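You operate a simulated robot arm through the tools that you are given. There is no shell and no other tool. Be economical: measure what you need, move in short steps, check, and stop when the job is done.

You run a simulated robot arm. Do the job below in one go: nothing can be reset, and whatever is moved stays where it is left.

Task
Tighten the four screws of the white switch crosswise with the navy driver.
Fine: turn the navy knob to 6 bar first; in the order red, green, yellow, white; then stand the driver back in the navy holder; the red valve stays open.

It is judged by the outcome, as a careful person would: the job done as asked, and still so three seconds after it is handed in. It fails if anything else is knocked over, pushed out of place, dropped, spilled or broken.

Robot
A 7-joint arm with a three-finger gripper on a trunk, on a base that drives. Base frame: it is fixed to the floor where the robot stands at the start and does not move with it; the origin is under the middle of the robot, x ahead of it, y to its left, z up; the surface under the hand at the start is at about z = 780. Lengths are in mm, angles in degrees, forces in N, time in s.
Its first joint turns from -166.0 to 166.0 degrees. Places, roughly: green screw [300, 600, 900]; navy knob [800, 0, 600]; red screw [200, 500, 900]; red valve [600, 100, 600]; white screw [300, 600, 900]; yellow screw [300, 500, 900]. Payload 2.69 kg.
The tool frame sits at the grasp point between the pads (the TCP): z along the fingers, y along the line on which they close. The tips reach 29 mm beyond it. The gripper opens to 120 mm. The gripper's body begins 78 mm behind the TCP.
Orientation is told as [roll, pitch, yaw] about the base's x, y, z axes, in that order, counted from this pose: with the fingers straight down and closing along the base's y, the tool's x points along the base's -x, its y along +y and its z along -z.

Tools
- The arm moves only by the tool nudge_tool. Its argument "plan" is a list of rows, each a list of 7 numbers: the shift along the tool's x, y, z in units of 50 mm (1.0 is 50 mm), then the turn, a rotation vector about the tool's x, y, z in units of 4 degrees (1.0 is 4 degrees), then the finger opening in mm, from 0 to 120. In form: [[tx, ty, tz, rx, ry, rz, fingers], ...]. A call has 1 to 12 rows; each row shifts and turns the commanded pose from where the row before left it, along the tool's axes as they then stand. A call with a number of a shift or a turn outside -1 to 1 is refused whole. Rows are played at 5 a second. More than 50 mm and 8.6 degrees between two rows, or a gripper value outside its range, and nothing of the call is played. A pose out of reach is approached as far as the arm can. The call stops where the force on the tool passes 40 N (or 10 N more than at its start, if that is more) or the arm is blocked; 0.2 s more then pass. The fingers move at their own pace and stop on an object; they squeeze with about 40 N. The grip force told is the motor's: it shows also when the fingers shut on nothing. Time passes only in rows, and 0.2 s behind the last, so rows that do not move let the fingers close. It gives the time, the measured TCP pose, the force on the tool (base axes), the opening and the grip force at its end, in the units of the frame above (readings bear some noise), with the torque about the TCP (base axes, N m) and any sound that the robot's microphone picked up, and new pictures: "pictures" is both (left out), scene, wrist or none.
- Cameras (640 x 400 px; columns grow to the right, rows downward): "scene" is now at [305.5, 226.3, 1397.9]; the picture's right is [0.42, -0.91, 0.00], its down [-0.47, -0.22, -0.86] and it looks along [0.78, 0.36, -0.51] (base axes); focal length 214 px, centre (320, 200). "wrist" rides on the gripper at [63, 0, -104] in the tool frame; the picture's right is [0.00, 1.00, 0.00], its down [-0.83, 0.00, -0.56] and it looks along [-0.56, 0.00, 0.83] (tool axes); focal length 275 px, centre (320, 200). There is no depth. A picture from a camera that has moved, and an enlarged one, comes with that camera's place and axes in the base frame and with its lens. The place of the scene camera against the robot may be out by one fixed shift of up to 12 mm in any direction.
- lift_body(by): slides the trunk up (or, below 0, down) by that many mm; the arm and the scene camera ride with it, the base frame stays. It gives what a move gives, with no picture.
- drive_base(legs): drives the robot by 1 to 6 legs, each [ahead, left, turn to the left] in mm, mm and degrees, along the robot's own axes; the way and the turn of a leg run together, so that a leg with both is an arc; at most 1500 mm and 180 degrees a leg. The arm and the cameras ride along, it lands a little off, and it stops where it bumps. It gives what a move gives, and a new picture of the scene camera.
- aim_head(pan, tilt): turns the head with the scene camera to pan (to the left, within 143 degrees either way) and tilt (down, from -29 to 69), counted from straight ahead of the robot. It gives what a move gives, and a new picture of the scene camera.
- close_up(camera, box): a new picture of the part [left, top, right, bottom] of that camera's present view, enlarged. It takes no simulated time.
- hand_in(): hands the job in; it is judged then, once.

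Go step by step. Nothing tells you exact positions but the pictures and the camera data: compare them with the known pose of the tool, close in by small moves and look again before you grip or let go. The budget is 120 turns and 260 pictures, counting those below and the enlarged ones. Unless the task says otherwise, let go and move clear before handing in, and close with one line.

The tools are called after "Emit:" by a JSON object that holds its "method" and its "body". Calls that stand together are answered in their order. nudge_tool: Moves the arm, as the interface text tells. Its arguments: {"type":"object","properties":{"plan":{"type":"array","items":{"type":"array","items":{"type":"number"}}},"pictures":{"type":"string","enum":["both","scene","wrist","none"]}},"required":["plan"]} The other tools are called the same way: lift_body (by) slides the trunk up or down; drive_base (legs) drives the base; aim_head (pan, tilt) turns the head that bears the scene camera; close_up (camera, box) takes an enlarged picture of a part of a camera's view; hand_in () hands the job in.

At the start:

```text
t: 0.0
tcp_pos: [481.2, 332.7, 1315.6]
tcp_rot: [0.0, 0.0, -0.1]
wrist_force: [0.9, 0.1, -0.2]
moment: [-0.04, 0.02, -0.01]
finger_gap: 120.0
gripper_force: 0.1
trunk travel left (down, up): [-375.0, 211.0]
robot x, y, heading: [-4.3, 0.5, -0.4]
head pan, tilt: [24.9, 30.9]
```

scene: 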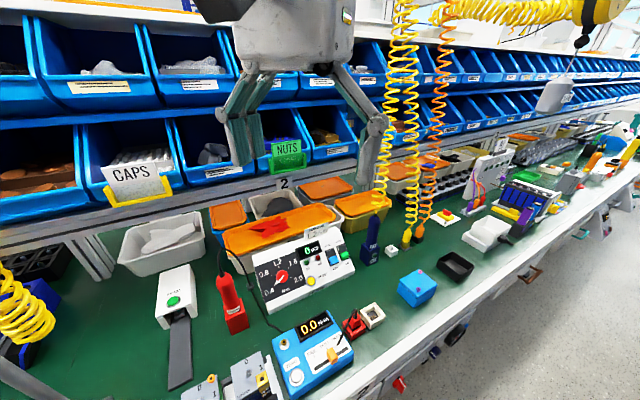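
wrist: 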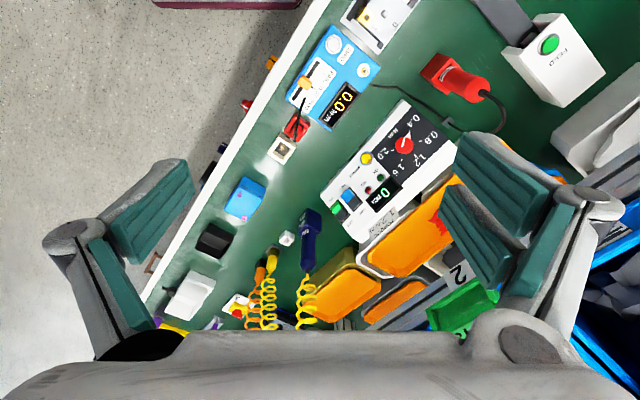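

I see a workbench with bins, a torque meter, a controller box, a navy screwdriver hanging on a yellow coil, and light switches near the bottom of the picture. First I'll look closer at several parts.

Emit:
{"method": "close_up", "body": {"camera": "scene", "box": [140, 280, 400, 400]}}

Emit:
{"method": "close_up", "body": {"camera": "scene", "box": [340, 180, 560, 318]}}

Emit:
{"method": "aim_head", "body": {"pan": 45, "tilt": 60}}

Emit:
{"method": "aim_head", "body": {"pan": 0, "tilt": 55}}

```text
2.46 times, centred on (270, 340) of scene
camera zoom: at [305.5, 226.3, 1397.9], right [0.42, -0.91, 0.0], down [-0.47, -0.22, -0.86], along [0.78, 0.36, -0.51], focal length 528 px, centre (443, -145)
```

zoom: 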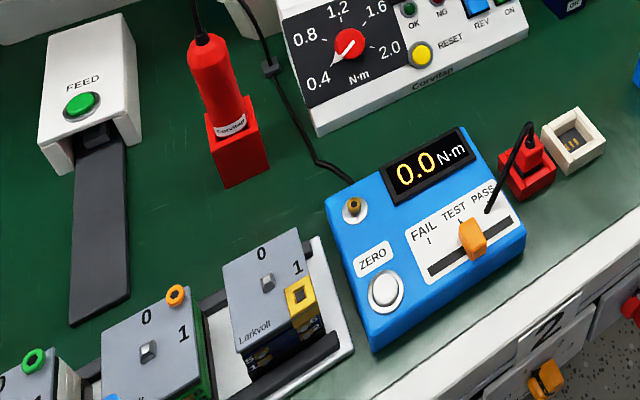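

```text
2.90 times, centred on (450, 249) of scene
camera zoom: at [305.5, 226.3, 1397.9], right [0.42, -0.91, 0.0], down [-0.47, -0.22, -0.86], along [0.78, 0.36, -0.51], focal length 622 px, centre (-57, 58)
```

zoom: 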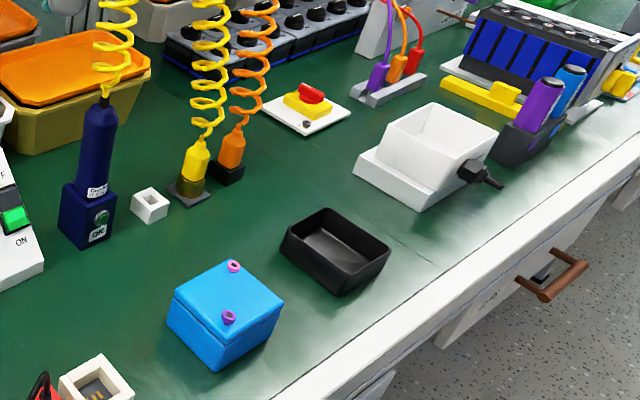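

```text
t: 0.9
tcp_pos: [481.0, 332.9, 1314.9]
tcp_rot: [0.1, 0.0, 0.1]
wrist_force: [-0.1, 1.8, 0.1]
moment: [-0.01, 0.01, 0.0]
finger_gap: 119.8
gripper_force: 0.0
trunk travel left (down, up): [-375.0, 211.0]
robot x, y, heading: [0.9, 1.0, -0.3]
head pan, tilt: [45.0, 60.0]
camera scene: at [271.0, 235.5, 1357.3], right [0.71, -0.71, 0.0], down [-0.61, -0.61, -0.5], along [0.35, 0.35, -0.87], focal length 214 px, centre (320, 200)
```

scene: 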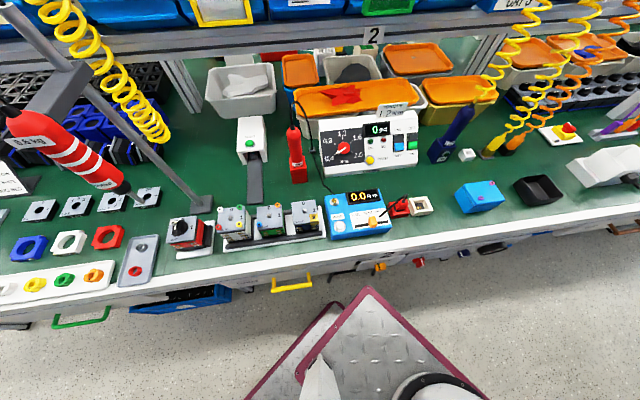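

```text
t: 2.1
tcp_pos: [481.5, 332.8, 1314.6]
tcp_rot: [0.1, 0.0, -0.1]
wrist_force: [0.2, -0.2, -0.3]
moment: [0.0, -0.01, -0.03]
finger_gap: 119.9
gripper_force: 0.0
trunk travel left (down, up): [-375.0, 211.0]
robot x, y, heading: [-0.5, 2.9, -0.2]
head pan, tilt: [0.0, 55.0]
camera scene: at [295.9, 188.4, 1363.3], right [0.0, -1.0, 0.0], down [-0.82, 0.0, -0.57], along [0.57, 0.0, -0.82], focal length 214 px, centre (320, 200)
```

scene: 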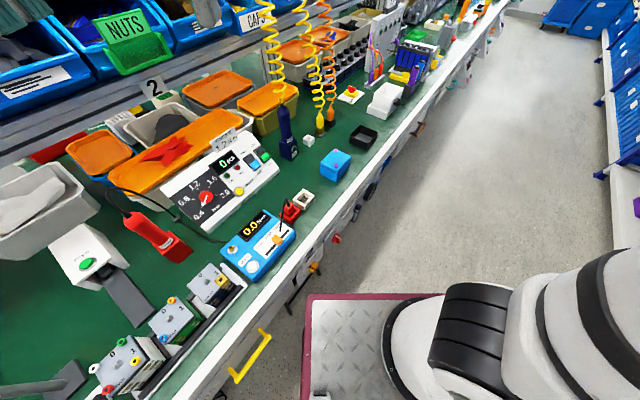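

There are three switches on a rail left of the torque meter, and knobs and valves sit under the bench edge. I'll look closer at both.

Emit:
{"method": "aim_head", "body": {"pan": 65, "tilt": 60}}

Emit:
{"method": "close_up", "body": {"camera": "scene", "box": [260, 160, 480, 300]}}

Emit:
{"method": "close_up", "body": {"camera": "scene", "box": [280, 180, 380, 242]}}

Emit:
{"method": "aim_head", "body": {"pan": 10, "tilt": 50}}

Emit:
{"method": "close_up", "body": {"camera": "scene", "box": [200, 120, 440, 270]}}

```text
t: 3.4
tcp_pos: [481.5, 334.2, 1315.3]
tcp_rot: [0.0, -0.1, 0.1]
wrist_force: [-0.4, -0.4, 0.2]
moment: [0.0, -0.01, -0.02]
finger_gap: 120.1
gripper_force: 0.0
trunk travel left (down, up): [-375.0, 211.0]
robot x, y, heading: [0.7, 1.0, 0.1]
head pan, tilt: [65.0, 60.0]
camera scene: at [252.0, 248.7, 1357.2], right [0.91, -0.42, 0.0], down [-0.37, -0.78, -0.5], along [0.21, 0.45, -0.87], focal length 214 px, centre (320, 200)
```

scene: 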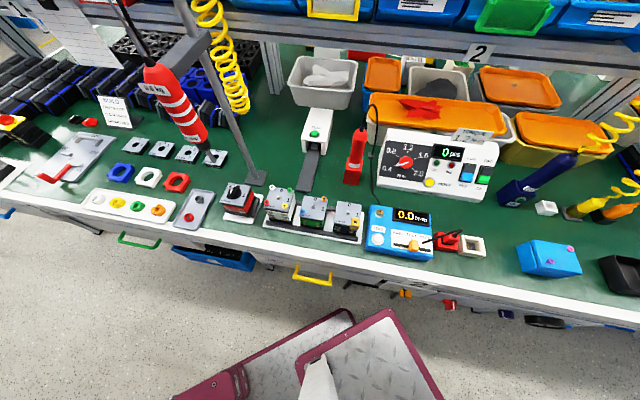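

```text
2.86 times, centred on (370, 230) of scene
camera zoom: at [252.0, 248.7, 1357.2], right [0.91, -0.42, 0.0], down [-0.37, -0.78, -0.5], along [0.21, 0.45, -0.87], focal length 613 px, centre (177, 114)
```

zoom: 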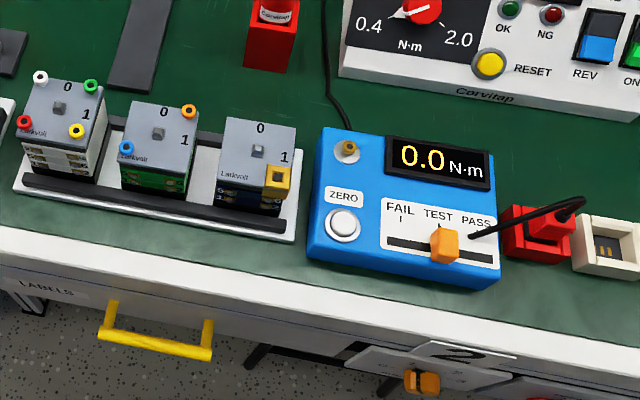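

```text
6.40 times, centred on (330, 211) of scene
camera zoom: at [252.0, 248.7, 1357.2], right [0.91, -0.42, 0.0], down [-0.37, -0.78, -0.5], along [0.21, 0.45, -0.87], focal length 1373 px, centre (256, 130)
```

zoom: 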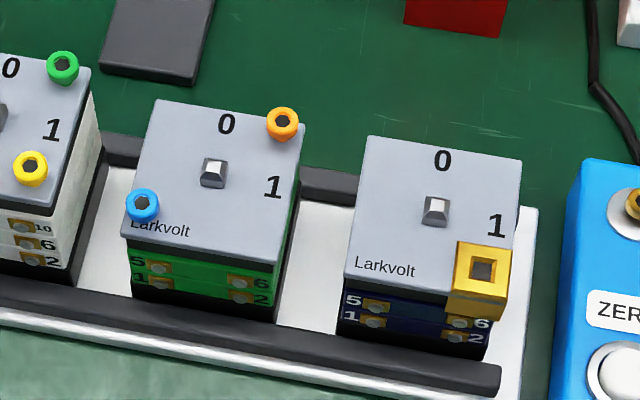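

```text
t: 4.7
tcp_pos: [481.9, 333.2, 1316.6]
tcp_rot: [0.0, -0.1, -0.1]
wrist_force: [0.3, 0.0, -0.5]
moment: [0.0, -0.01, 0.01]
finger_gap: 119.8
gripper_force: 0.1
trunk travel left (down, up): [-375.0, 211.0]
robot x, y, heading: [-0.5, 2.5, -0.0]
head pan, tilt: [10.0, 50.0]
camera scene: at [299.6, 201.8, 1369.8], right [0.17, -0.98, 0.0], down [-0.75, -0.13, -0.64], along [0.63, 0.11, -0.77], focal length 214 px, centre (320, 200)
```

scene: 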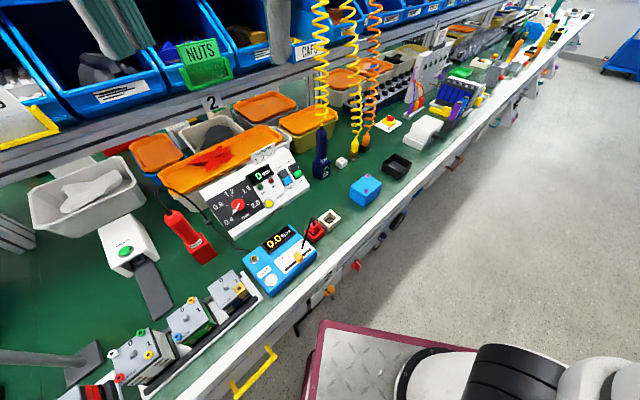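

```text
2.67 times, centred on (320, 195) of scene
camera zoom: at [299.6, 201.8, 1369.8], right [0.17, -0.98, 0.0], down [-0.75, -0.13, -0.64], along [0.63, 0.11, -0.77], focal length 572 px, centre (320, 213)
```

zoom: 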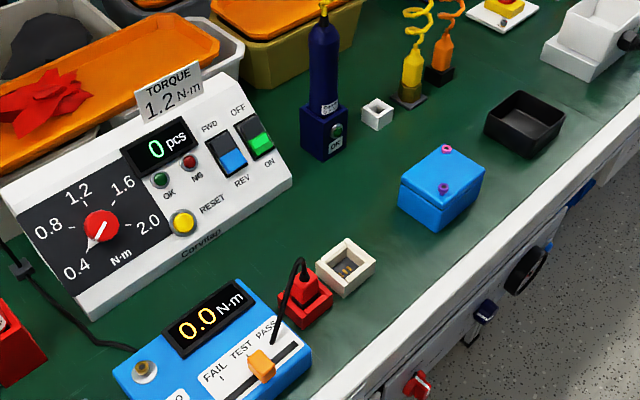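

The white switch is the leftmost one, with red, white, green and yellow screws. The navy driver stands in its holder with an OK lamp, and the front panel has a red valve, a navy knob and a gauge. I'll look at those.

Emit:
{"method": "close_up", "body": {"camera": "scene", "box": [310, 170, 470, 270]}}

Emit:
{"method": "aim_head", "body": {"pan": -10, "tilt": 65}}

Emit:
{"method": "close_up", "body": {"camera": "scene", "box": [180, 40, 340, 140]}}

Emit:
{"method": "drive_base", "body": {"legs": [[-300, -300, 0]]}}

```text
4.00 times, centred on (390, 220) of scene
camera zoom: at [299.6, 201.8, 1369.8], right [0.17, -0.98, 0.0], down [-0.75, -0.13, -0.64], along [0.63, 0.11, -0.77], focal length 858 px, centre (40, 120)
```

zoom: 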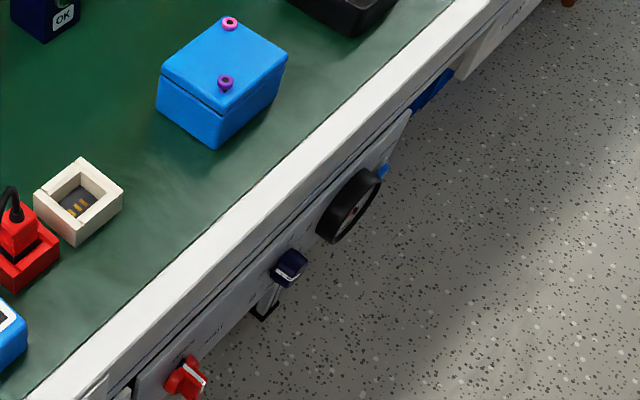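

```text
t: 5.5
tcp_pos: [480.9, 333.4, 1315.3]
tcp_rot: [0.0, -0.1, -0.1]
wrist_force: [-0.4, 0.3, -0.4]
moment: [0.07, 0.0, 0.0]
finger_gap: 120.2
gripper_force: 0.1
trunk travel left (down, up): [-375.0, 211.0]
robot x, y, heading: [-0.2, 0.9, -0.4]
head pan, tilt: [-10.0, 65.0]
camera scene: at [283.6, 177.9, 1351.7], right [-0.17, -0.98, 0.0], down [-0.89, 0.16, -0.42], along [0.42, -0.07, -0.91], focal length 214 px, centre (320, 200)
```

scene: 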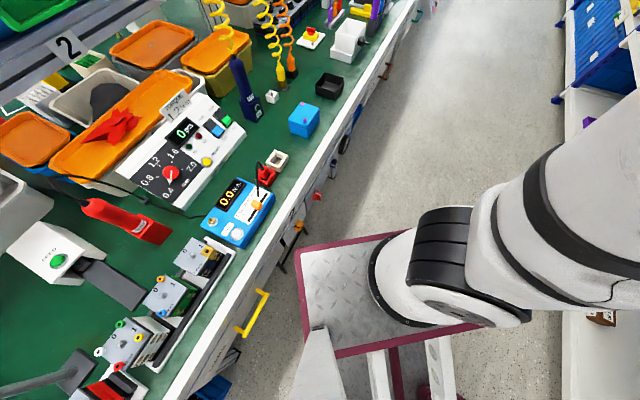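

```text
4.00 times, centred on (260, 90) of scene
camera zoom: at [283.6, 177.9, 1351.7], right [-0.17, -0.98, 0.0], down [-0.89, 0.16, -0.42], along [0.42, -0.07, -0.91], focal length 858 px, centre (560, 640)
```

zoom: 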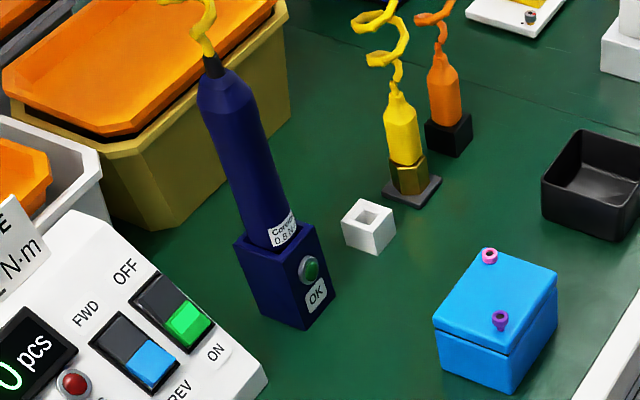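

```text
t: 7.9
tcp_pos: [220.3, 52.4, 1317.5]
tcp_rot: [0.2, -0.1, -0.6]
wrist_force: [1.2, 0.0, 0.4]
moment: [-0.01, 0.02, -0.01]
finger_gap: 120.2
gripper_force: 0.0
trunk travel left (down, up): [-375.0, 211.0]
robot x, y, heading: [-264.5, -275.4, -0.6]
head pan, tilt: [-10.0, 65.0]
stopped in leg 1: the robot was blocked; the commanded pose is now the measured one
camera scene: at [22.0, -101.0, 1351.7], right [-0.18, -0.98, 0.0], down [-0.89, 0.17, -0.42], along [0.42, -0.08, -0.91], focal length 214 px, centre (320, 200)
```

scene: 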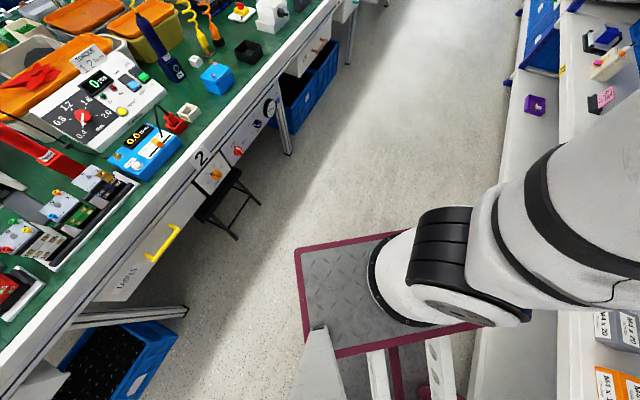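

I bumped the shelf behind, so I'll avoid going that way again. Now I aim the head at the front panel.

Emit:
{"method": "aim_head", "body": {"pan": 20, "tilt": 45}}

Emit:
{"method": "close_up", "body": {"camera": "scene", "box": [280, 130, 440, 230]}}

Emit:
{"method": "aim_head", "body": {"pan": -75, "tilt": 55}}

```text
t: 8.8
tcp_pos: [221.2, 53.4, 1317.6]
tcp_rot: [0.2, -0.2, -0.6]
wrist_force: [0.7, 1.1, -0.3]
moment: [0.0, 0.01, -0.02]
finger_gap: 120.0
gripper_force: 0.1
trunk travel left (down, up): [-375.0, 211.0]
robot x, y, heading: [-264.8, -272.9, -0.6]
head pan, tilt: [20.0, 45.0]
camera scene: at [39.1, -62.9, 1376.7], right [0.33, -0.94, 0.0], down [-0.67, -0.23, -0.71], along [0.67, 0.23, -0.71], focal length 214 px, centre (320, 200)
```

scene: 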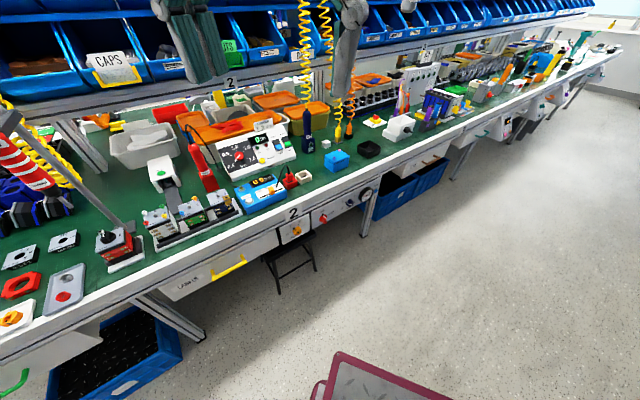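

```text
4.00 times, centred on (360, 180) of scene
camera zoom: at [39.1, -62.9, 1376.7], right [0.33, -0.94, 0.0], down [-0.67, -0.23, -0.71], along [0.67, 0.23, -0.71], focal length 858 px, centre (160, 280)
```

zoom: 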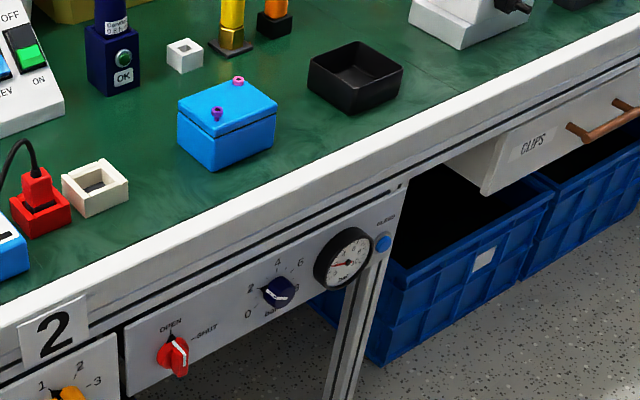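

```text
t: 10.6
tcp_pos: [221.1, 52.5, 1317.3]
tcp_rot: [0.2, -0.2, -0.5]
wrist_force: [0.2, 0.3, -1.0]
moment: [0.0, -0.01, 0.05]
finger_gap: 119.9
gripper_force: 0.0
trunk travel left (down, up): [-375.0, 211.0]
robot x, y, heading: [-263.5, -274.9, -0.6]
head pan, tilt: [-75.0, 55.0]
camera scene: at [-19.7, -159.7, 1363.3], right [-0.97, -0.25, 0.0], down [-0.2, 0.79, -0.57], along [0.14, -0.56, -0.82], focal length 214 px, centre (320, 200)
```

scene: 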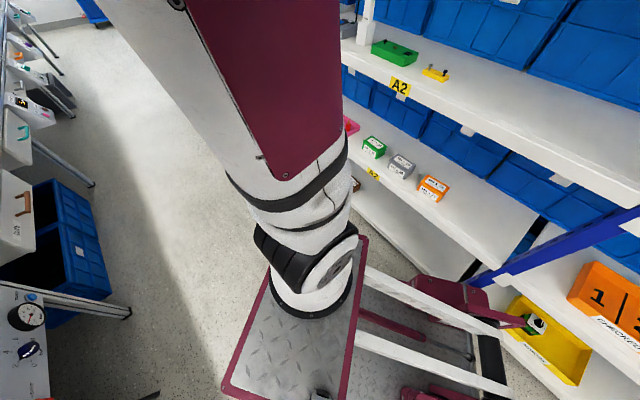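

The panel shows the red valve at OPEN, and the navy knob with a 0–8 bar scale and a gauge. I'm clear of the bench, so I lower the trunk and look again.

Emit:
{"method": "lift_body", "body": {"by": -375}}

Emit:
{"method": "aim_head", "body": {"pan": 25, "tilt": 25}}

Emit:
{"method": "close_up", "body": {"camera": "scene", "box": [280, 160, 440, 260]}}

```text
t: 14.2
tcp_pos: [221.8, 52.5, 942.5]
tcp_rot: [0.2, -0.2, -0.6]
wrist_force: [0.7, 0.0, 0.1]
moment: [-0.03, 0.0, 0.02]
finger_gap: 120.2
gripper_force: 0.0
trunk travel left (down, up): [0.0, 586.0]
robot x, y, heading: [-260.3, -279.1, -0.4]
head pan, tilt: [-75.0, 55.0]
```

```text
t: 15.9
tcp_pos: [221.7, 52.7, 941.8]
tcp_rot: [0.2, 0.0, -0.4]
wrist_force: [-0.2, 0.5, 0.2]
moment: [0.03, -0.01, 0.01]
finger_gap: 120.3
gripper_force: 0.0
trunk travel left (down, up): [0.0, 586.0]
robot x, y, heading: [-261.8, -276.5, -0.5]
head pan, tilt: [25.0, 25.0]
camera scene: at [123.0, -52.7, 1033.3], right [0.41, -0.91, 0.0], down [-0.39, -0.17, -0.91], along [0.83, 0.37, -0.42], focal length 214 px, centre (320, 200)
```

scene: 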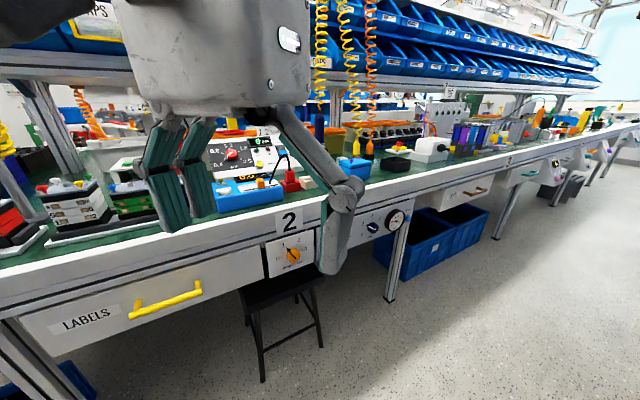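

```text
4.00 times, centred on (360, 210) of scene
camera zoom: at [123.0, -52.7, 1033.3], right [0.41, -0.91, 0.0], down [-0.39, -0.17, -0.91], along [0.83, 0.37, -0.42], focal length 858 px, centre (160, 160)
```

zoom: 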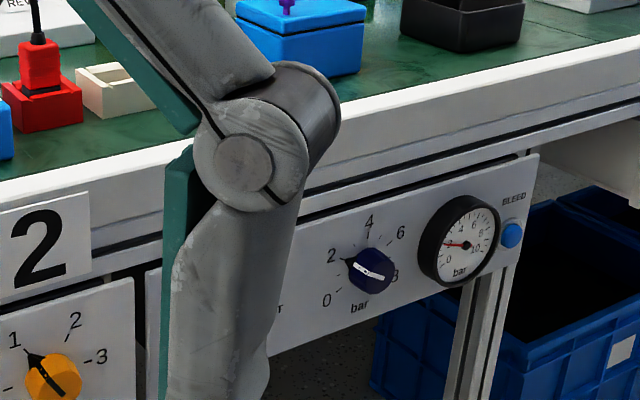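

The knob points at 2 on a 0–8 bar scale, and the gauge agrees. I put the knob at about [764, 42, 640], and the panel faces roughly [-0.6, -0.8]. I'll move the hand in the clear aisle and then turn it horizontal.

Emit:
{"method": "nudge_tool", "body": {"plan": [[-0.438, -0.736, 0.3, 0, 0, 0, 80], [-0.438, -0.736, 0.3, 0, 0, 0, 80], [-0.438, -0.736, 0.3, 0, 0, 0, 80], [-0.438, -0.736, 0.3, 0, 0, 0, 80], [-0.438, -0.736, 0.3, 0, 0, 0, 80], [-0.438, -0.736, 0.3, 0, 0, 0, 80], [-0.438, -0.736, 0.3, 0, 0, 0, 80], [-0.438, -0.736, 0.3, 0, 0, 0, 80], [-0.438, -0.736, 0.3, 0, 0, 0, 80], [-0.438, -0.736, 0.3, 0, 0, 0, 80]], "pictures": "scene"}}

Emit:
{"method": "nudge_tool", "body": {"plan": [[0, 0, 0, 0, 0, -1, 80], [0, 0, 0, 0, 0, -1, 80], [0, 0, 0, 0, 0, -1, 80], [0, 0, 0, 0, 0, -1, 80], [0, 0, 0, 0, 0, -1, 80], [0, 0, 0, 0, 0, -1, 80], [0, 0, 0, 0, 0, -1, 80], [0, 0, 0, 0, 0, -1, 80], [0, 0, 0, 0, 0, -1, 80], [0, 0, 0, 0, 0, -1, 80], [0, 0, 0, 0, 0, -1, 80], [0, 0, 0, 0, 0, -1, 80]], "pictures": "none"}}

Emit:
{"method": "nudge_tool", "body": {"plan": [[0, 0, 0, 0, 0, -1, 80], [0, 0, 0, 0, -1, 0, 80], [0, 0, 0, 0, -1, 0, 80], [0, 0, 0, 0, -1, 0, 80], [0, 0, 0, 0, -1, 0, 80], [0, 0, 0, 0, -1, 0, 80], [0, 0, 0, 0, -1, 0, 80], [0, 0, 0, 0, -1, 0, 80], [0, 0, 0, 0, -1, 0, 80], [0, 0, 0, 0, -1, 0, 80], [0, 0, 0, 0, -1, 0, 80], [0, 0, 0, 0, -1, 0, 80]], "pictures": "none"}}

Emit:
{"method": "nudge_tool", "body": {"plan": [[0, 0, 0, 0, -1, 0, 80], [0, 0, 0, 0, -1, 0, 80], [0, 0, 0, 0, -1, 0, 80], [0, 0, 0, 0, -1, 0, 80], [0, 0, 0, 0, -1, 0, 80], [0, 0, 0, 0, -1, 0, 80], [0, 0, 0, 0, -1, 0, 80], [0, 0, 0, 0, -1, 0, 80], [0, 0, 0, 0, -1, 0, 80], [0, 0, 0, 0, -1, 0, 80], [0, 0, 0, 0, -1, 0, 80], [0, 0, 0, 0, -0.5, 0, 80]]}}

```text
t: 18.1
tcp_pos: [437.4, -317.7, 789.7]
tcp_rot: [0.1, -0.1, -0.5]
wrist_force: [0.9, -0.8, -0.3]
moment: [0.01, -0.01, -0.01]
finger_gap: 79.9
gripper_force: 0.2
trunk travel left (down, up): [0.0, 586.0]
robot x, y, heading: [-262.4, -274.7, -0.6]
head pan, tilt: [25.0, 25.0]
camera scene: at [122.8, -52.5, 1033.3], right [0.41, -0.91, 0.0], down [-0.38, -0.17, -0.91], along [0.83, 0.37, -0.42], focal length 214 px, centre (320, 200)
```

scene: 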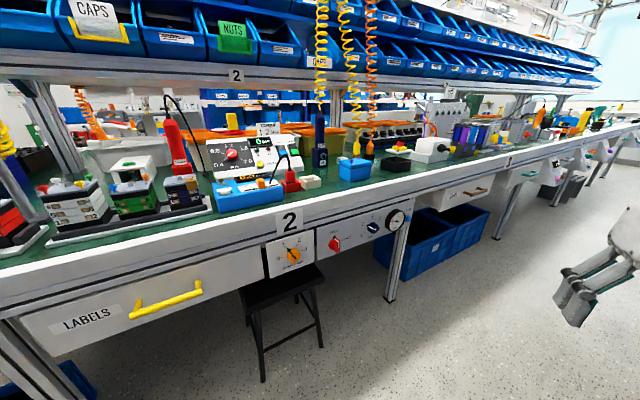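

```text
t: 20.7
tcp_pos: [436.9, -316.9, 790.7]
tcp_rot: [0.1, -0.2, 47.4]
wrist_force: [-0.3, -0.8, -0.1]
moment: [-0.01, -0.01, 0.0]
finger_gap: 80.3
gripper_force: 0.0
trunk travel left (down, up): [0.0, 586.0]
robot x, y, heading: [-262.5, -274.3, -0.6]
head pan, tilt: [25.0, 25.0]
```

```text
t: 23.3
tcp_pos: [435.6, -316.5, 790.9]
tcp_rot: [0.0, -44.4, 51.5]
wrist_force: [0.1, -0.5, -1.0]
moment: [0.01, -0.02, 0.01]
finger_gap: 80.0
gripper_force: 0.0
trunk travel left (down, up): [0.0, 586.0]
robot x, y, heading: [-260.8, -274.5, -0.6]
head pan, tilt: [25.0, 25.0]
```

```text
t: 25.9
tcp_pos: [437.2, -316.6, 791.1]
tcp_rot: [178.1, -89.6, -126.5]
wrist_force: [0.8, -0.8, 0.0]
moment: [-0.03, -0.01, -0.01]
finger_gap: 80.2
gripper_force: 0.1
trunk travel left (down, up): [0.0, 586.0]
robot x, y, heading: [-262.4, -276.4, -0.8]
head pan, tilt: [25.0, 25.0]
camera scene: at [123.0, -52.7, 1033.3], right [0.41, -0.91, 0.0], down [-0.39, -0.17, -0.91], along [0.83, 0.37, -0.42], focal length 214 px, centre (320, 200)
camera wrist: at [372.8, -398.3, 728.3], right [-0.78, 0.62, 0.0], down [-0.35, -0.44, 0.83], along [0.51, 0.65, 0.56], focal length 275 px, centre (320, 200)
```

scene: 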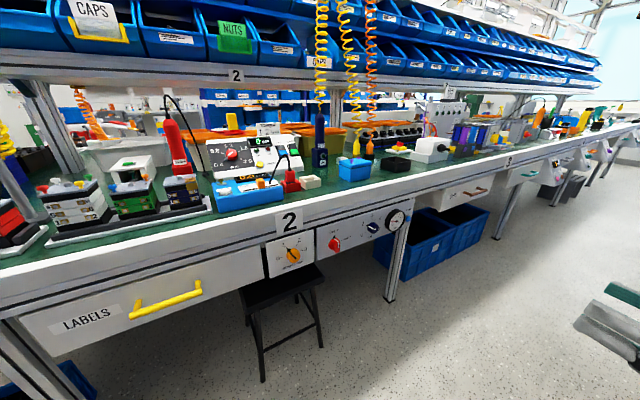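
wrist: 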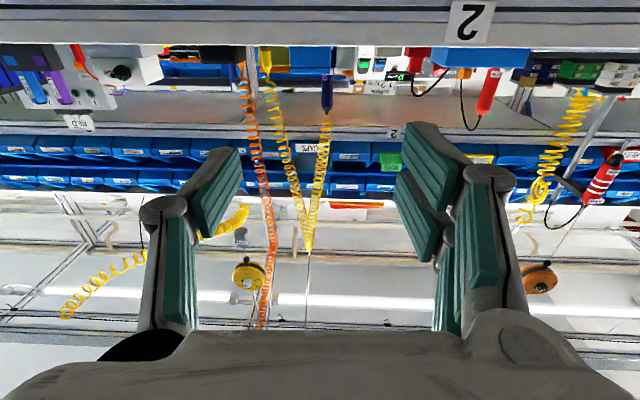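

The wrist picture shows the bench edge running square to the tool, so the bench direction is about -38.7°. I'll lower the hand to about 640 and drive near the start spot in two stages.

Emit:
{"method": "nudge_tool", "body": {"plan": [[1, 0, 0, 0, 0, 0, 80], [1, 0, 0, 0, 0, 0, 80], [1, 0, 0, 0, 0, 0, 80]], "pictures": "none"}}

Emit:
{"method": "close_up", "body": {"camera": "scene", "box": [300, 190, 420, 265]}}

Emit:
{"method": "drive_base", "body": {"legs": [[200, 210, 0]]}}

Emit:
{"method": "close_up", "body": {"camera": "wrist", "box": [0, 0, 640, 400]}}

```text
t: 26.7
tcp_pos: [435.9, -317.0, 692.7]
tcp_rot: [91.8, -87.9, -40.0]
wrist_force: [0.7, 0.1, 0.2]
moment: [-0.02, 0.01, 0.01]
finger_gap: 79.9
gripper_force: 0.1
out of reach, approached as far as the arm can: row 3
trunk travel left (down, up): [0.0, 586.0]
robot x, y, heading: [-262.9, -272.6, -0.3]
head pan, tilt: [25.0, 25.0]
```

```text
5.33 times, centred on (360, 228) of scene
camera zoom: at [122.8, -52.4, 1033.4], right [0.41, -0.91, 0.0], down [-0.38, -0.17, -0.91], along [0.83, 0.37, -0.42], focal length 1144 px, centre (107, 53)
```

zoom: 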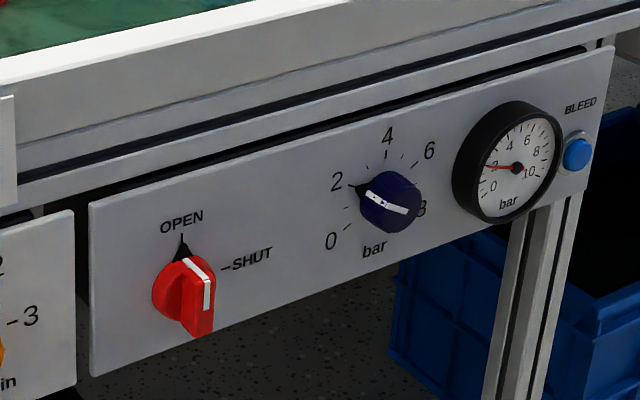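

```text
t: 28.7
tcp_pos: [635.6, -109.0, 691.8]
tcp_rot: [91.6, -87.9, -40.2]
wrist_force: [0.9, 0.4, 1.0]
moment: [-0.01, 0.05, 0.03]
finger_gap: 80.0
gripper_force: 0.1
trunk travel left (down, up): [0.0, 586.0]
robot x, y, heading: [-59.2, -68.2, -0.9]
head pan, tilt: [25.0, 25.0]
camera scene: at [324.3, 155.4, 1033.3], right [0.41, -0.91, 0.0], down [-0.39, -0.17, -0.91], along [0.83, 0.37, -0.42], focal length 214 px, centre (320, 200)
```

scene: 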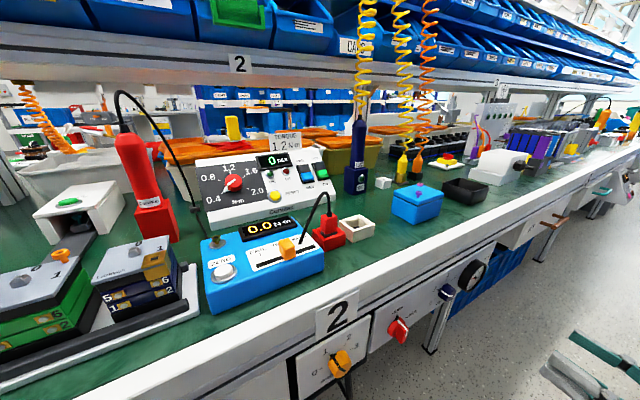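

```text
1.00 times, centred on (320, 200) of wrist (not enlarged: the box is as wide or as high as the picture)
camera zoom: at [569.5, -189.2, 629.5], right [-0.78, 0.62, 0.03], down [-0.33, -0.45, 0.83], along [0.53, 0.64, 0.56], focal length 275 px, centre (320, 200)
```

zoom: 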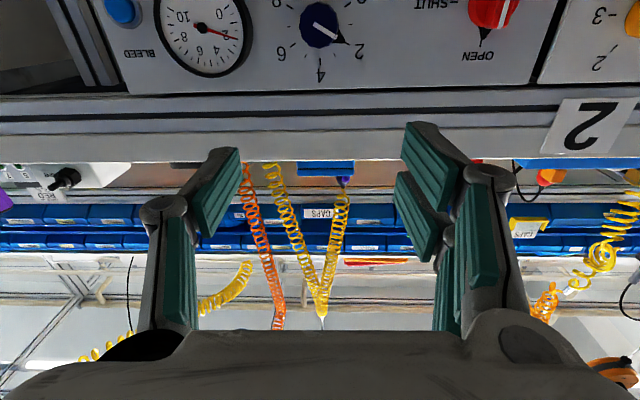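

I couldn't get below z ≈ 692 in this stance. I'll look at the arm's posture to find a better one.

Emit:
{"method": "aim_head", "body": {"pan": -50, "tilt": 30}}

Emit:
{"method": "aim_head", "body": {"pan": -110, "tilt": 50}}

```text
t: 30.2
tcp_pos: [635.6, -109.6, 692.5]
tcp_rot: [91.7, -87.9, -40.3]
wrist_force: [-0.6, 0.6, 0.3]
moment: [0.03, 0.0, 0.01]
finger_gap: 79.8
gripper_force: 0.1
trunk travel left (down, up): [0.0, 586.0]
robot x, y, heading: [-63.8, -65.6, -0.9]
head pan, tilt: [-50.0, 30.0]
camera scene: at [297.5, 47.5, 1025.3], right [-0.77, -0.63, 0.0], down [-0.32, 0.39, -0.87], along [0.55, -0.67, -0.5], focal length 214 px, centre (320, 200)
```

scene: 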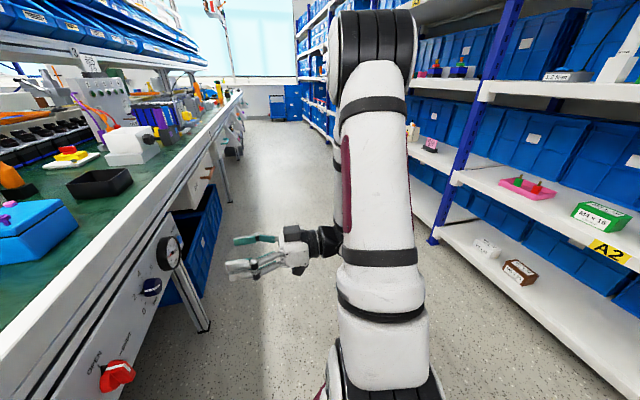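

```text
t: 31.5
tcp_pos: [635.5, -108.9, 691.4]
tcp_rot: [91.7, -87.9, -40.2]
wrist_force: [0.0, 1.2, 0.6]
moment: [-0.02, -0.02, 0.01]
finger_gap: 80.2
gripper_force: 0.0
trunk travel left (down, up): [0.0, 586.0]
robot x, y, heading: [-68.2, -66.3, -1.1]
head pan, tilt: [-110.0, 50.0]
camera scene: at [213.0, 45.5, 995.8], right [-0.94, 0.35, 0.0], down [0.27, 0.72, -0.64], along [-0.23, -0.6, -0.77], focal length 214 px, centre (320, 200)
```

scene: 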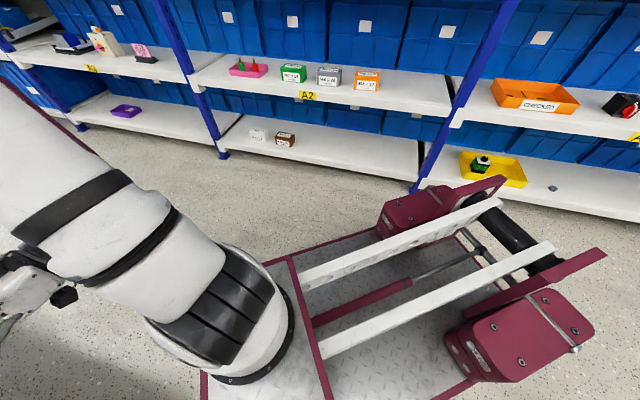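

The arm's own axis sits about 330 mm ahead of the robot's middle, so the hand is too close to it now. I'll back off and turn parallel to the aisle to get the panel to arm's length.

Emit:
{"method": "drive_base", "body": {"legs": [[80, -200, -20], [110, -80, -18]]}}

Emit:
{"method": "aim_head", "body": {"pan": 60, "tilt": 30}}

```text
t: 34.2
tcp_pos: [553.4, -867.7, 691.8]
tcp_rot: [91.8, -87.9, -78.6]
wrist_force: [0.4, 0.3, -0.3]
moment: [0.0, -0.01, 0.01]
finger_gap: 80.0
gripper_force: 0.0
trunk travel left (down, up): [0.0, 586.0]
robot x, y, heading: [35.7, -397.8, -39.2]
head pan, tilt: [-110.0, 50.0]
camera scene: at [320.8, -481.9, 995.8], right [-0.51, 0.86, 0.0], down [0.66, 0.39, -0.64], along [-0.55, -0.33, -0.77], focal length 214 px, centre (320, 200)
```

scene: 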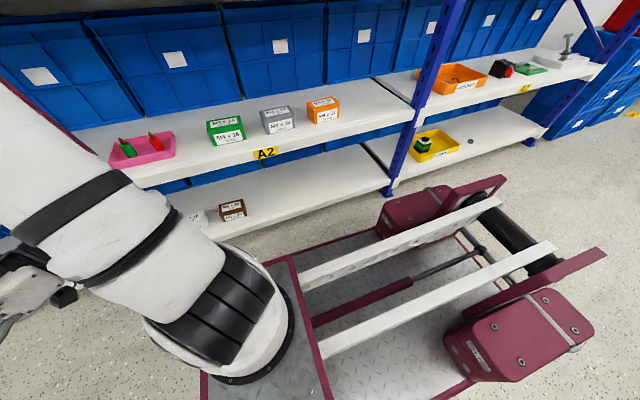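

```text
t: 36.8
tcp_pos: [553.0, -868.2, 692.8]
tcp_rot: [91.7, -87.9, -78.6]
wrist_force: [0.2, 0.4, 0.5]
moment: [0.04, 0.0, -0.03]
finger_gap: 80.0
gripper_force: 0.1
trunk travel left (down, up): [0.0, 586.0]
robot x, y, heading: [38.2, -399.4, -39.0]
head pan, tilt: [60.0, 30.0]
camera scene: at [471.5, -410.5, 1025.3], right [0.35, -0.94, 0.0], down [-0.47, -0.18, -0.87], along [0.81, 0.31, -0.5], focal length 214 px, centre (320, 200)
```

scene: 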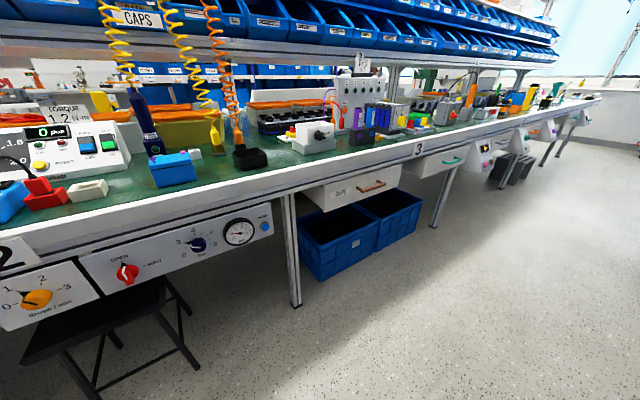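

I've got the knob from a second view at about [761, 48, 636]. I swing the hand outward and turn it to face the panel.

Emit:
{"method": "nudge_tool", "body": {"plan": [[0, 0.594, 0.634, 0, 0, 0, 80], [0, 0.594, 0.634, 0, 0, 0, 80], [0, 0.594, 0.634, 0, 0, 0, 80], [0, 0.594, 0.634, 0, 0, 0, 80], [0, 0.594, 0.634, 0, 0, 0, 80], [0, 0.594, 0.634, 0, 0, 0, 80], [0, 0.594, 0.634, 0, 0, 0, 80], [0, 0.594, 0.634, 0, 0, 0, 80], [0, 0.594, 0.634, 0, 0, 0, 80], [0, 0.594, 0.634, 0, 0, 0, 80]], "pictures": "none"}}

Emit:
{"method": "nudge_tool", "body": {"plan": [[0, 0, 0, -1, 0, 0, 80], [0, 0, 0, -1, 0, 0, 80], [0, 0, 0, -1, 0, 0, 80], [0, 0, 0, -1, 0, 0, 80], [0, 0, 0, -1, 0, 0, 80], [0, 0, 0, -1, 0, 0, 80], [0, 0, 0, -1, 0, 0, 80], [0, 0, 0, -1, 0, 0, 80], [0, 0, 0, -1, 0, 0, 80], [0, 0, 0, -0.55, 0, 0.5, 80]], "pictures": "both"}}

```text
t: 39.0
tcp_pos: [852.1, -645.0, 694.8]
tcp_rot: [91.4, -87.9, -78.4]
wrist_force: [0.4, -0.3, -0.1]
moment: [0.01, 0.01, 0.0]
finger_gap: 79.9
gripper_force: 0.0
out of reach, approached as far as the arm can: row 1, 2, 3, 4, 5, 6, 7
trunk travel left (down, up): [0.0, 586.0]
robot x, y, heading: [31.1, -399.2, -39.6]
head pan, tilt: [60.0, 30.0]
```

```text
t: 41.2
tcp_pos: [851.6, -645.3, 695.3]
tcp_rot: [110.9, -86.1, -59.6]
wrist_force: [0.4, -0.1, 0.3]
moment: [-0.02, 0.02, 0.01]
finger_gap: 80.0
gripper_force: 0.0
trunk travel left (down, up): [0.0, 586.0]
robot x, y, heading: [31.6, -401.4, -39.2]
head pan, tilt: [60.0, 30.0]
camera scene: at [471.5, -410.4, 1025.3], right [0.35, -0.94, 0.0], down [-0.47, -0.18, -0.87], along [0.81, 0.31, -0.5], focal length 214 px, centre (320, 200)
camera wrist: at [783.8, -722.4, 630.0], right [-0.78, 0.62, 0.06], down [-0.32, -0.48, 0.82], along [0.54, 0.62, 0.57], focal length 275 px, centre (320, 200)
```

scene: 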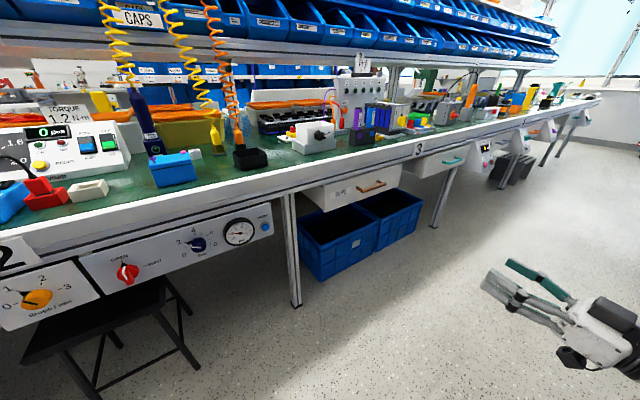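
wrist: 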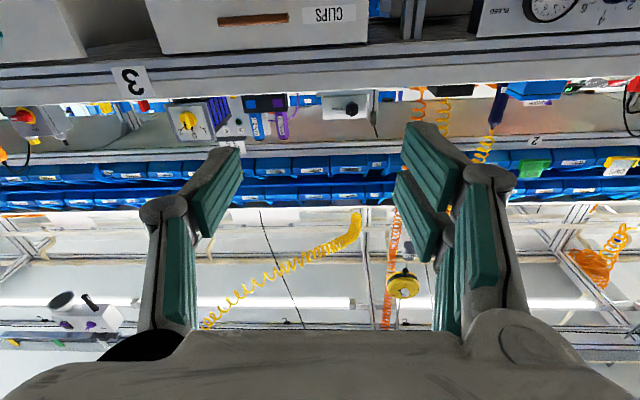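

Reach is good now. I'll shift sideways along the bench until I'm in front of the knob, and fix the small roll error.

Emit:
{"method": "nudge_tool", "body": {"plan": [[0, 0.9, 0.2, 0, 0, -0.5, 80], [0, 0.9, 0.2, 0, 0, -0.5, 80], [0, 0.9, 0.2, 0, 0, 0, 80], [0, 0.9, 0.2, 0, 0, 0, 80], [0, 0.9, 0.2, 0, 0, 0, 80], [0, 0.9, 0.2, 0, 0, 0, 80], [0, 0.9, 0.2, 0, 0, 0, 80], [0, 0.9, 0.2, 0, 0, 0, 80], [0, 0.9, 0.2, 0, 0, 0, 80], [0, 0.9, 0.2, 0, 0, 0, 80], [0, 0.9, 0.2, 0, 0, 0, 80], [0.5, 0, 0.2, 0, 0, 0, 80]], "pictures": "both"}}

```text
t: 43.5
tcp_pos: [749.4, -348.3, 689.1]
tcp_rot: [-149.9, -89.3, -167.6]
wrist_force: [0.5, 0.0, 0.4]
moment: [0.01, 0.02, 0.02]
finger_gap: 80.1
gripper_force: 0.1
out of reach, approached as far as the arm can: row 4, 5, 6, 7, 8, 9, 10, 11
trunk travel left (down, up): [0.0, 586.0]
robot x, y, heading: [35.1, -400.5, -39.4]
head pan, tilt: [60.0, 30.0]
stopped in row 11: the arm was blocked; the commanded pose is now the measured one
camera scene: at [464.9, -395.4, 1028.4], right [0.52, -0.85, 0.0], down [-0.4, -0.24, -0.88], along [0.75, 0.46, -0.47], focal length 214 px, centre (320, 200)
camera wrist: at [673.8, -417.6, 625.1], right [-0.68, 0.74, -0.01], down [-0.42, -0.38, 0.83], along [0.6, 0.56, 0.56], focal length 275 px, centre (320, 200)
```

scene: 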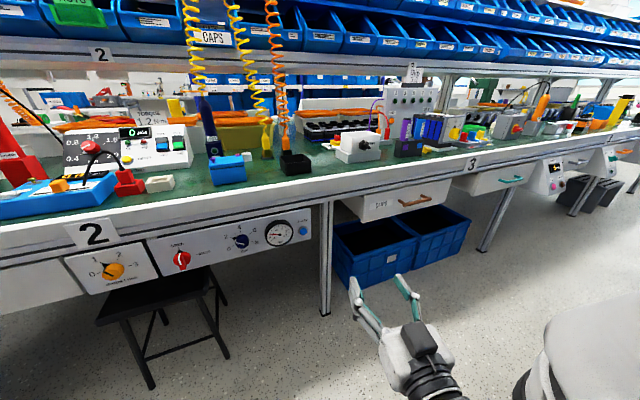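
wrist: 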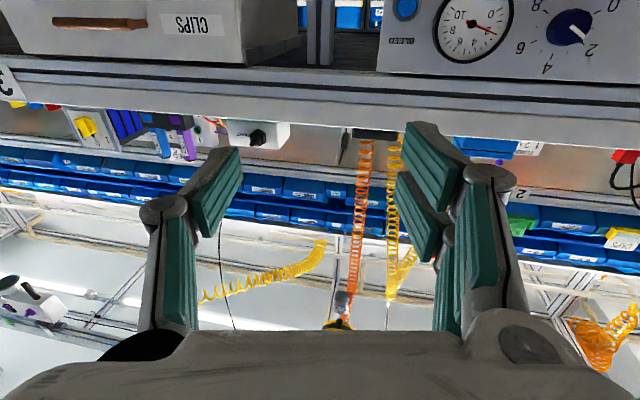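

The arm is folded too tightly and touched the head. I'll undo the last part of that move, and go back to heading 0 near the earlier spot, which puts the knob at about 735 mm from the arm's axis.

Emit:
{"method": "nudge_tool", "body": {"plan": [[0, -0.8, 0.3, 0, 0, 0, 80], [0, -0.8, 0.3, 0, 0, 0, 80], [0, -0.8, 0.3, 0, 0, 0, 80], [0, -0.8, 0.3, 0, 0, 0, 80]], "pictures": "none"}}

Emit:
{"method": "drive_base", "body": {"legs": [[-150, -20, 10], [-155, -10, 29]]}}

Emit:
{"method": "aim_head", "body": {"pan": 15, "tilt": 35}}

```text
t: 44.5
tcp_pos: [899.3, -418.5, 688.5]
tcp_rot: [-148.8, -89.4, -168.1]
wrist_force: [0.0, 0.0, 0.3]
moment: [0.0, 0.0, -0.01]
finger_gap: 80.3
gripper_force: 0.1
trunk travel left (down, up): [0.0, 586.0]
robot x, y, heading: [32.0, -400.7, -39.3]
head pan, tilt: [60.0, 30.0]
```

```text
t: 47.5
tcp_pos: [438.1, 243.8, 688.6]
tcp_rot: [-151.2, -89.4, -127.0]
wrist_force: [-0.1, -2.5, -0.3]
moment: [-0.05, -0.01, -0.1]
finger_gap: 85.0
gripper_force: 0.5
trunk travel left (down, up): [0.0, 586.0]
robot x, y, heading: [-247.1, -280.8, -0.6]
head pan, tilt: [60.0, 30.0]
stopped in leg 2: the robot was blocked; the commanded pose is now the measured one
camera scene: at [99.5, -20.5, 1025.3], right [0.86, -0.51, 0.0], down [-0.25, -0.43, -0.87], along [0.44, 0.75, -0.5], focal length 214 px, centre (320, 200)
```

scene: 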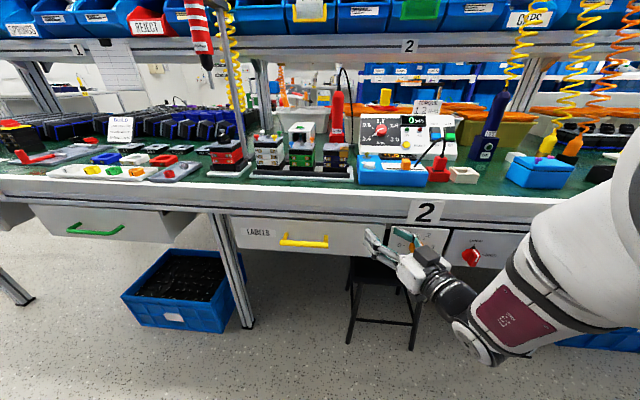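

```text
t: 48.7
tcp_pos: [437.0, 243.2, 688.4]
tcp_rot: [-149.4, -89.3, -128.8]
wrist_force: [-0.1, -3.3, 0.2]
moment: [-0.06, -0.01, -0.12]
finger_gap: 85.1
gripper_force: 1.1
trunk travel left (down, up): [0.0, 586.0]
robot x, y, heading: [-248.0, -285.9, -0.9]
head pan, tilt: [15.0, 35.0]
camera scene: at [138.8, -76.4, 1017.6], right [0.25, -0.97, 0.0], down [-0.56, -0.14, -0.82], along [0.79, 0.2, -0.57], focal length 214 px, centre (320, 200)
```

scene: 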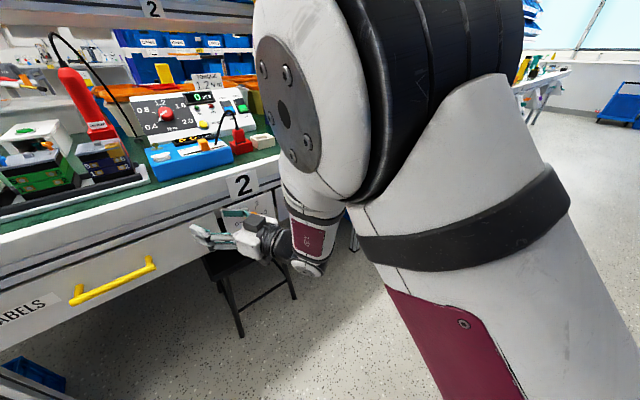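

A finger touched the drawer front lightly (3 N). I'll back straight off the bench and check.

Emit:
{"method": "nudge_tool", "body": {"plan": [[0, 0.25, -0.43, 0, 0, 0, 80], [0, 0.4, -0.7, 0, 0, 0, 80]], "pictures": "both"}}

Emit:
{"method": "close_up", "body": {"camera": "scene", "box": [150, 150, 310, 250]}}

```text
t: 49.3
tcp_pos: [397.8, 192.3, 688.4]
tcp_rot: [-146.8, -89.2, -131.4]
wrist_force: [0.4, -0.7, -0.2]
moment: [0.02, 0.02, -0.03]
finger_gap: 79.8
gripper_force: 0.2
trunk travel left (down, up): [0.0, 586.0]
robot x, y, heading: [-247.3, -284.7, -0.5]
head pan, tilt: [15.0, 35.0]
camera scene: at [138.7, -76.1, 1017.5], right [0.25, -0.97, 0.0], down [-0.56, -0.14, -0.82], along [0.79, 0.2, -0.57], focal length 214 px, centre (320, 200)
camera wrist: at [383.2, 90.2, 624.8], right [-0.99, 0.14, -0.01], down [-0.09, -0.56, 0.83], along [0.11, 0.82, 0.56], focal length 275 px, centre (320, 200)
```

scene: 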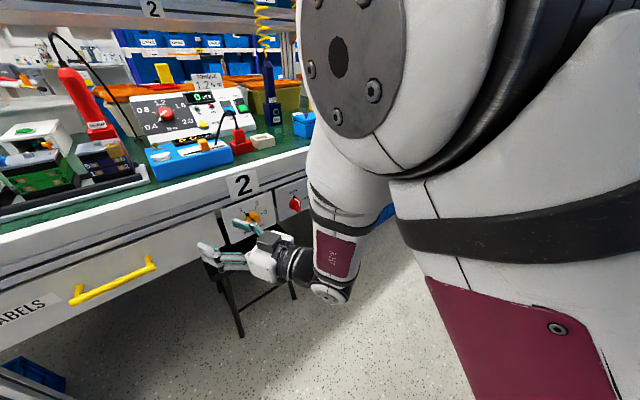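
wrist: 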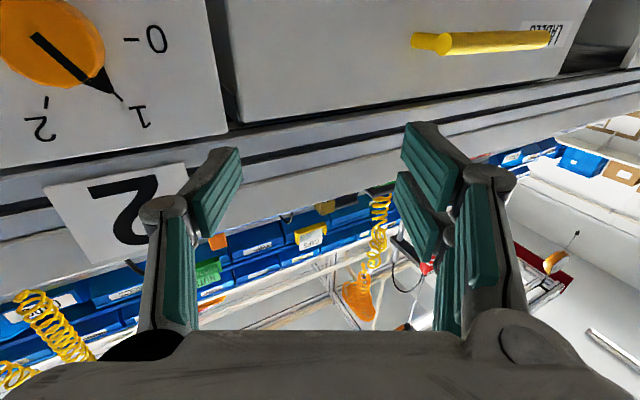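

```text
4.00 times, centred on (230, 200) of scene
camera zoom: at [138.7, -76.1, 1017.5], right [0.25, -0.97, 0.0], down [-0.56, -0.14, -0.82], along [0.79, 0.2, -0.57], focal length 858 px, centre (680, 200)
```

zoom: 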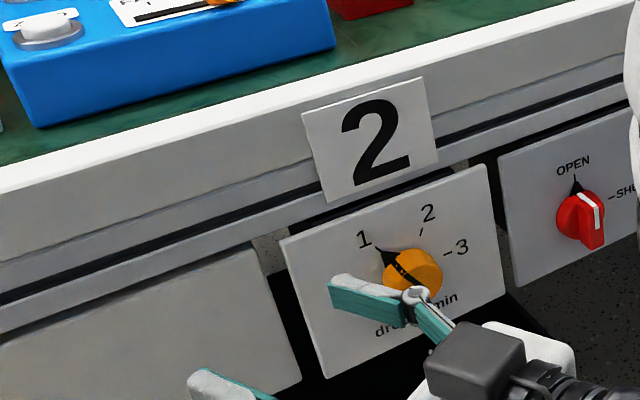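

The orange knob is still at 1. I swing to in front of the navy knob, turning the tool square to the panel.

Emit:
{"method": "nudge_tool", "body": {"plan": [[0, -0.698, -0.667, 1, 0, 0, 80], [0, -0.741, -0.618, 1, 0, 0, 80], [0, -0.783, -0.565, 1, 0, 0, 80], [0, -0.819, -0.51, 1, 0, 0, 80], [0, -0.853, -0.452, 1, 0, 0, 80], [0, -0.883, -0.39, 1, 0, 0, 80], [0, -0.908, -0.326, 1, 0, 0, 80], [0, -0.929, -0.262, 0.8, 0, 0, 80]], "pictures": "both"}}

```text
t: 51.1
tcp_pos: [635.1, -112.1, 688.4]
tcp_rot: [178.5, -89.4, -128.0]
wrist_force: [0.4, 0.2, -0.5]
moment: [-0.01, 0.0, -0.02]
finger_gap: 80.0
gripper_force: 0.0
trunk travel left (down, up): [0.0, 586.0]
robot x, y, heading: [-249.4, -282.5, -0.3]
head pan, tilt: [15.0, 35.0]
camera scene: at [138.7, -76.0, 1017.5], right [0.25, -0.97, 0.0], down [-0.56, -0.14, -0.82], along [0.79, 0.2, -0.57], focal length 214 px, centre (320, 200)
camera wrist: at [569.2, -191.5, 623.6], right [-0.77, 0.64, 0.0], down [-0.36, -0.43, 0.83], along [0.52, 0.64, 0.56], focal length 275 px, centre (320, 200)
```

scene: 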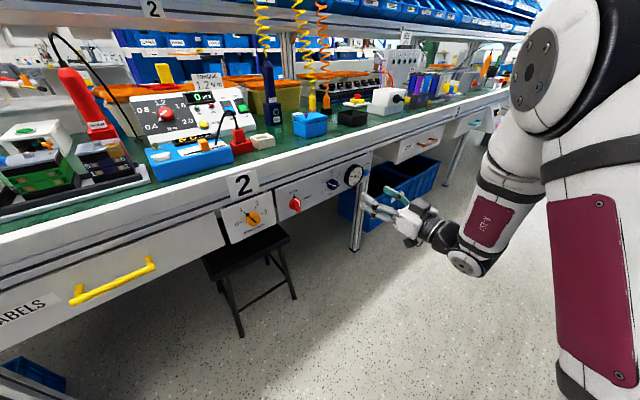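
wrist: 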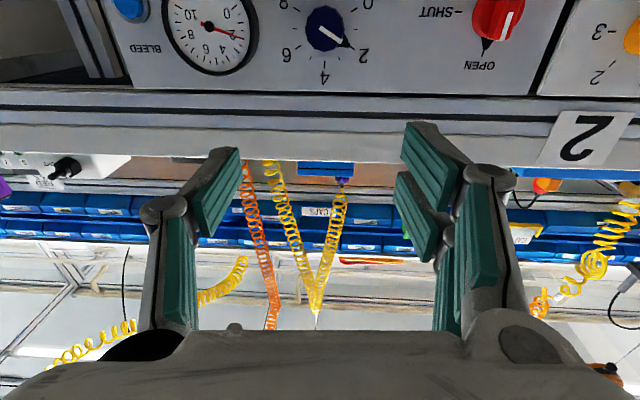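

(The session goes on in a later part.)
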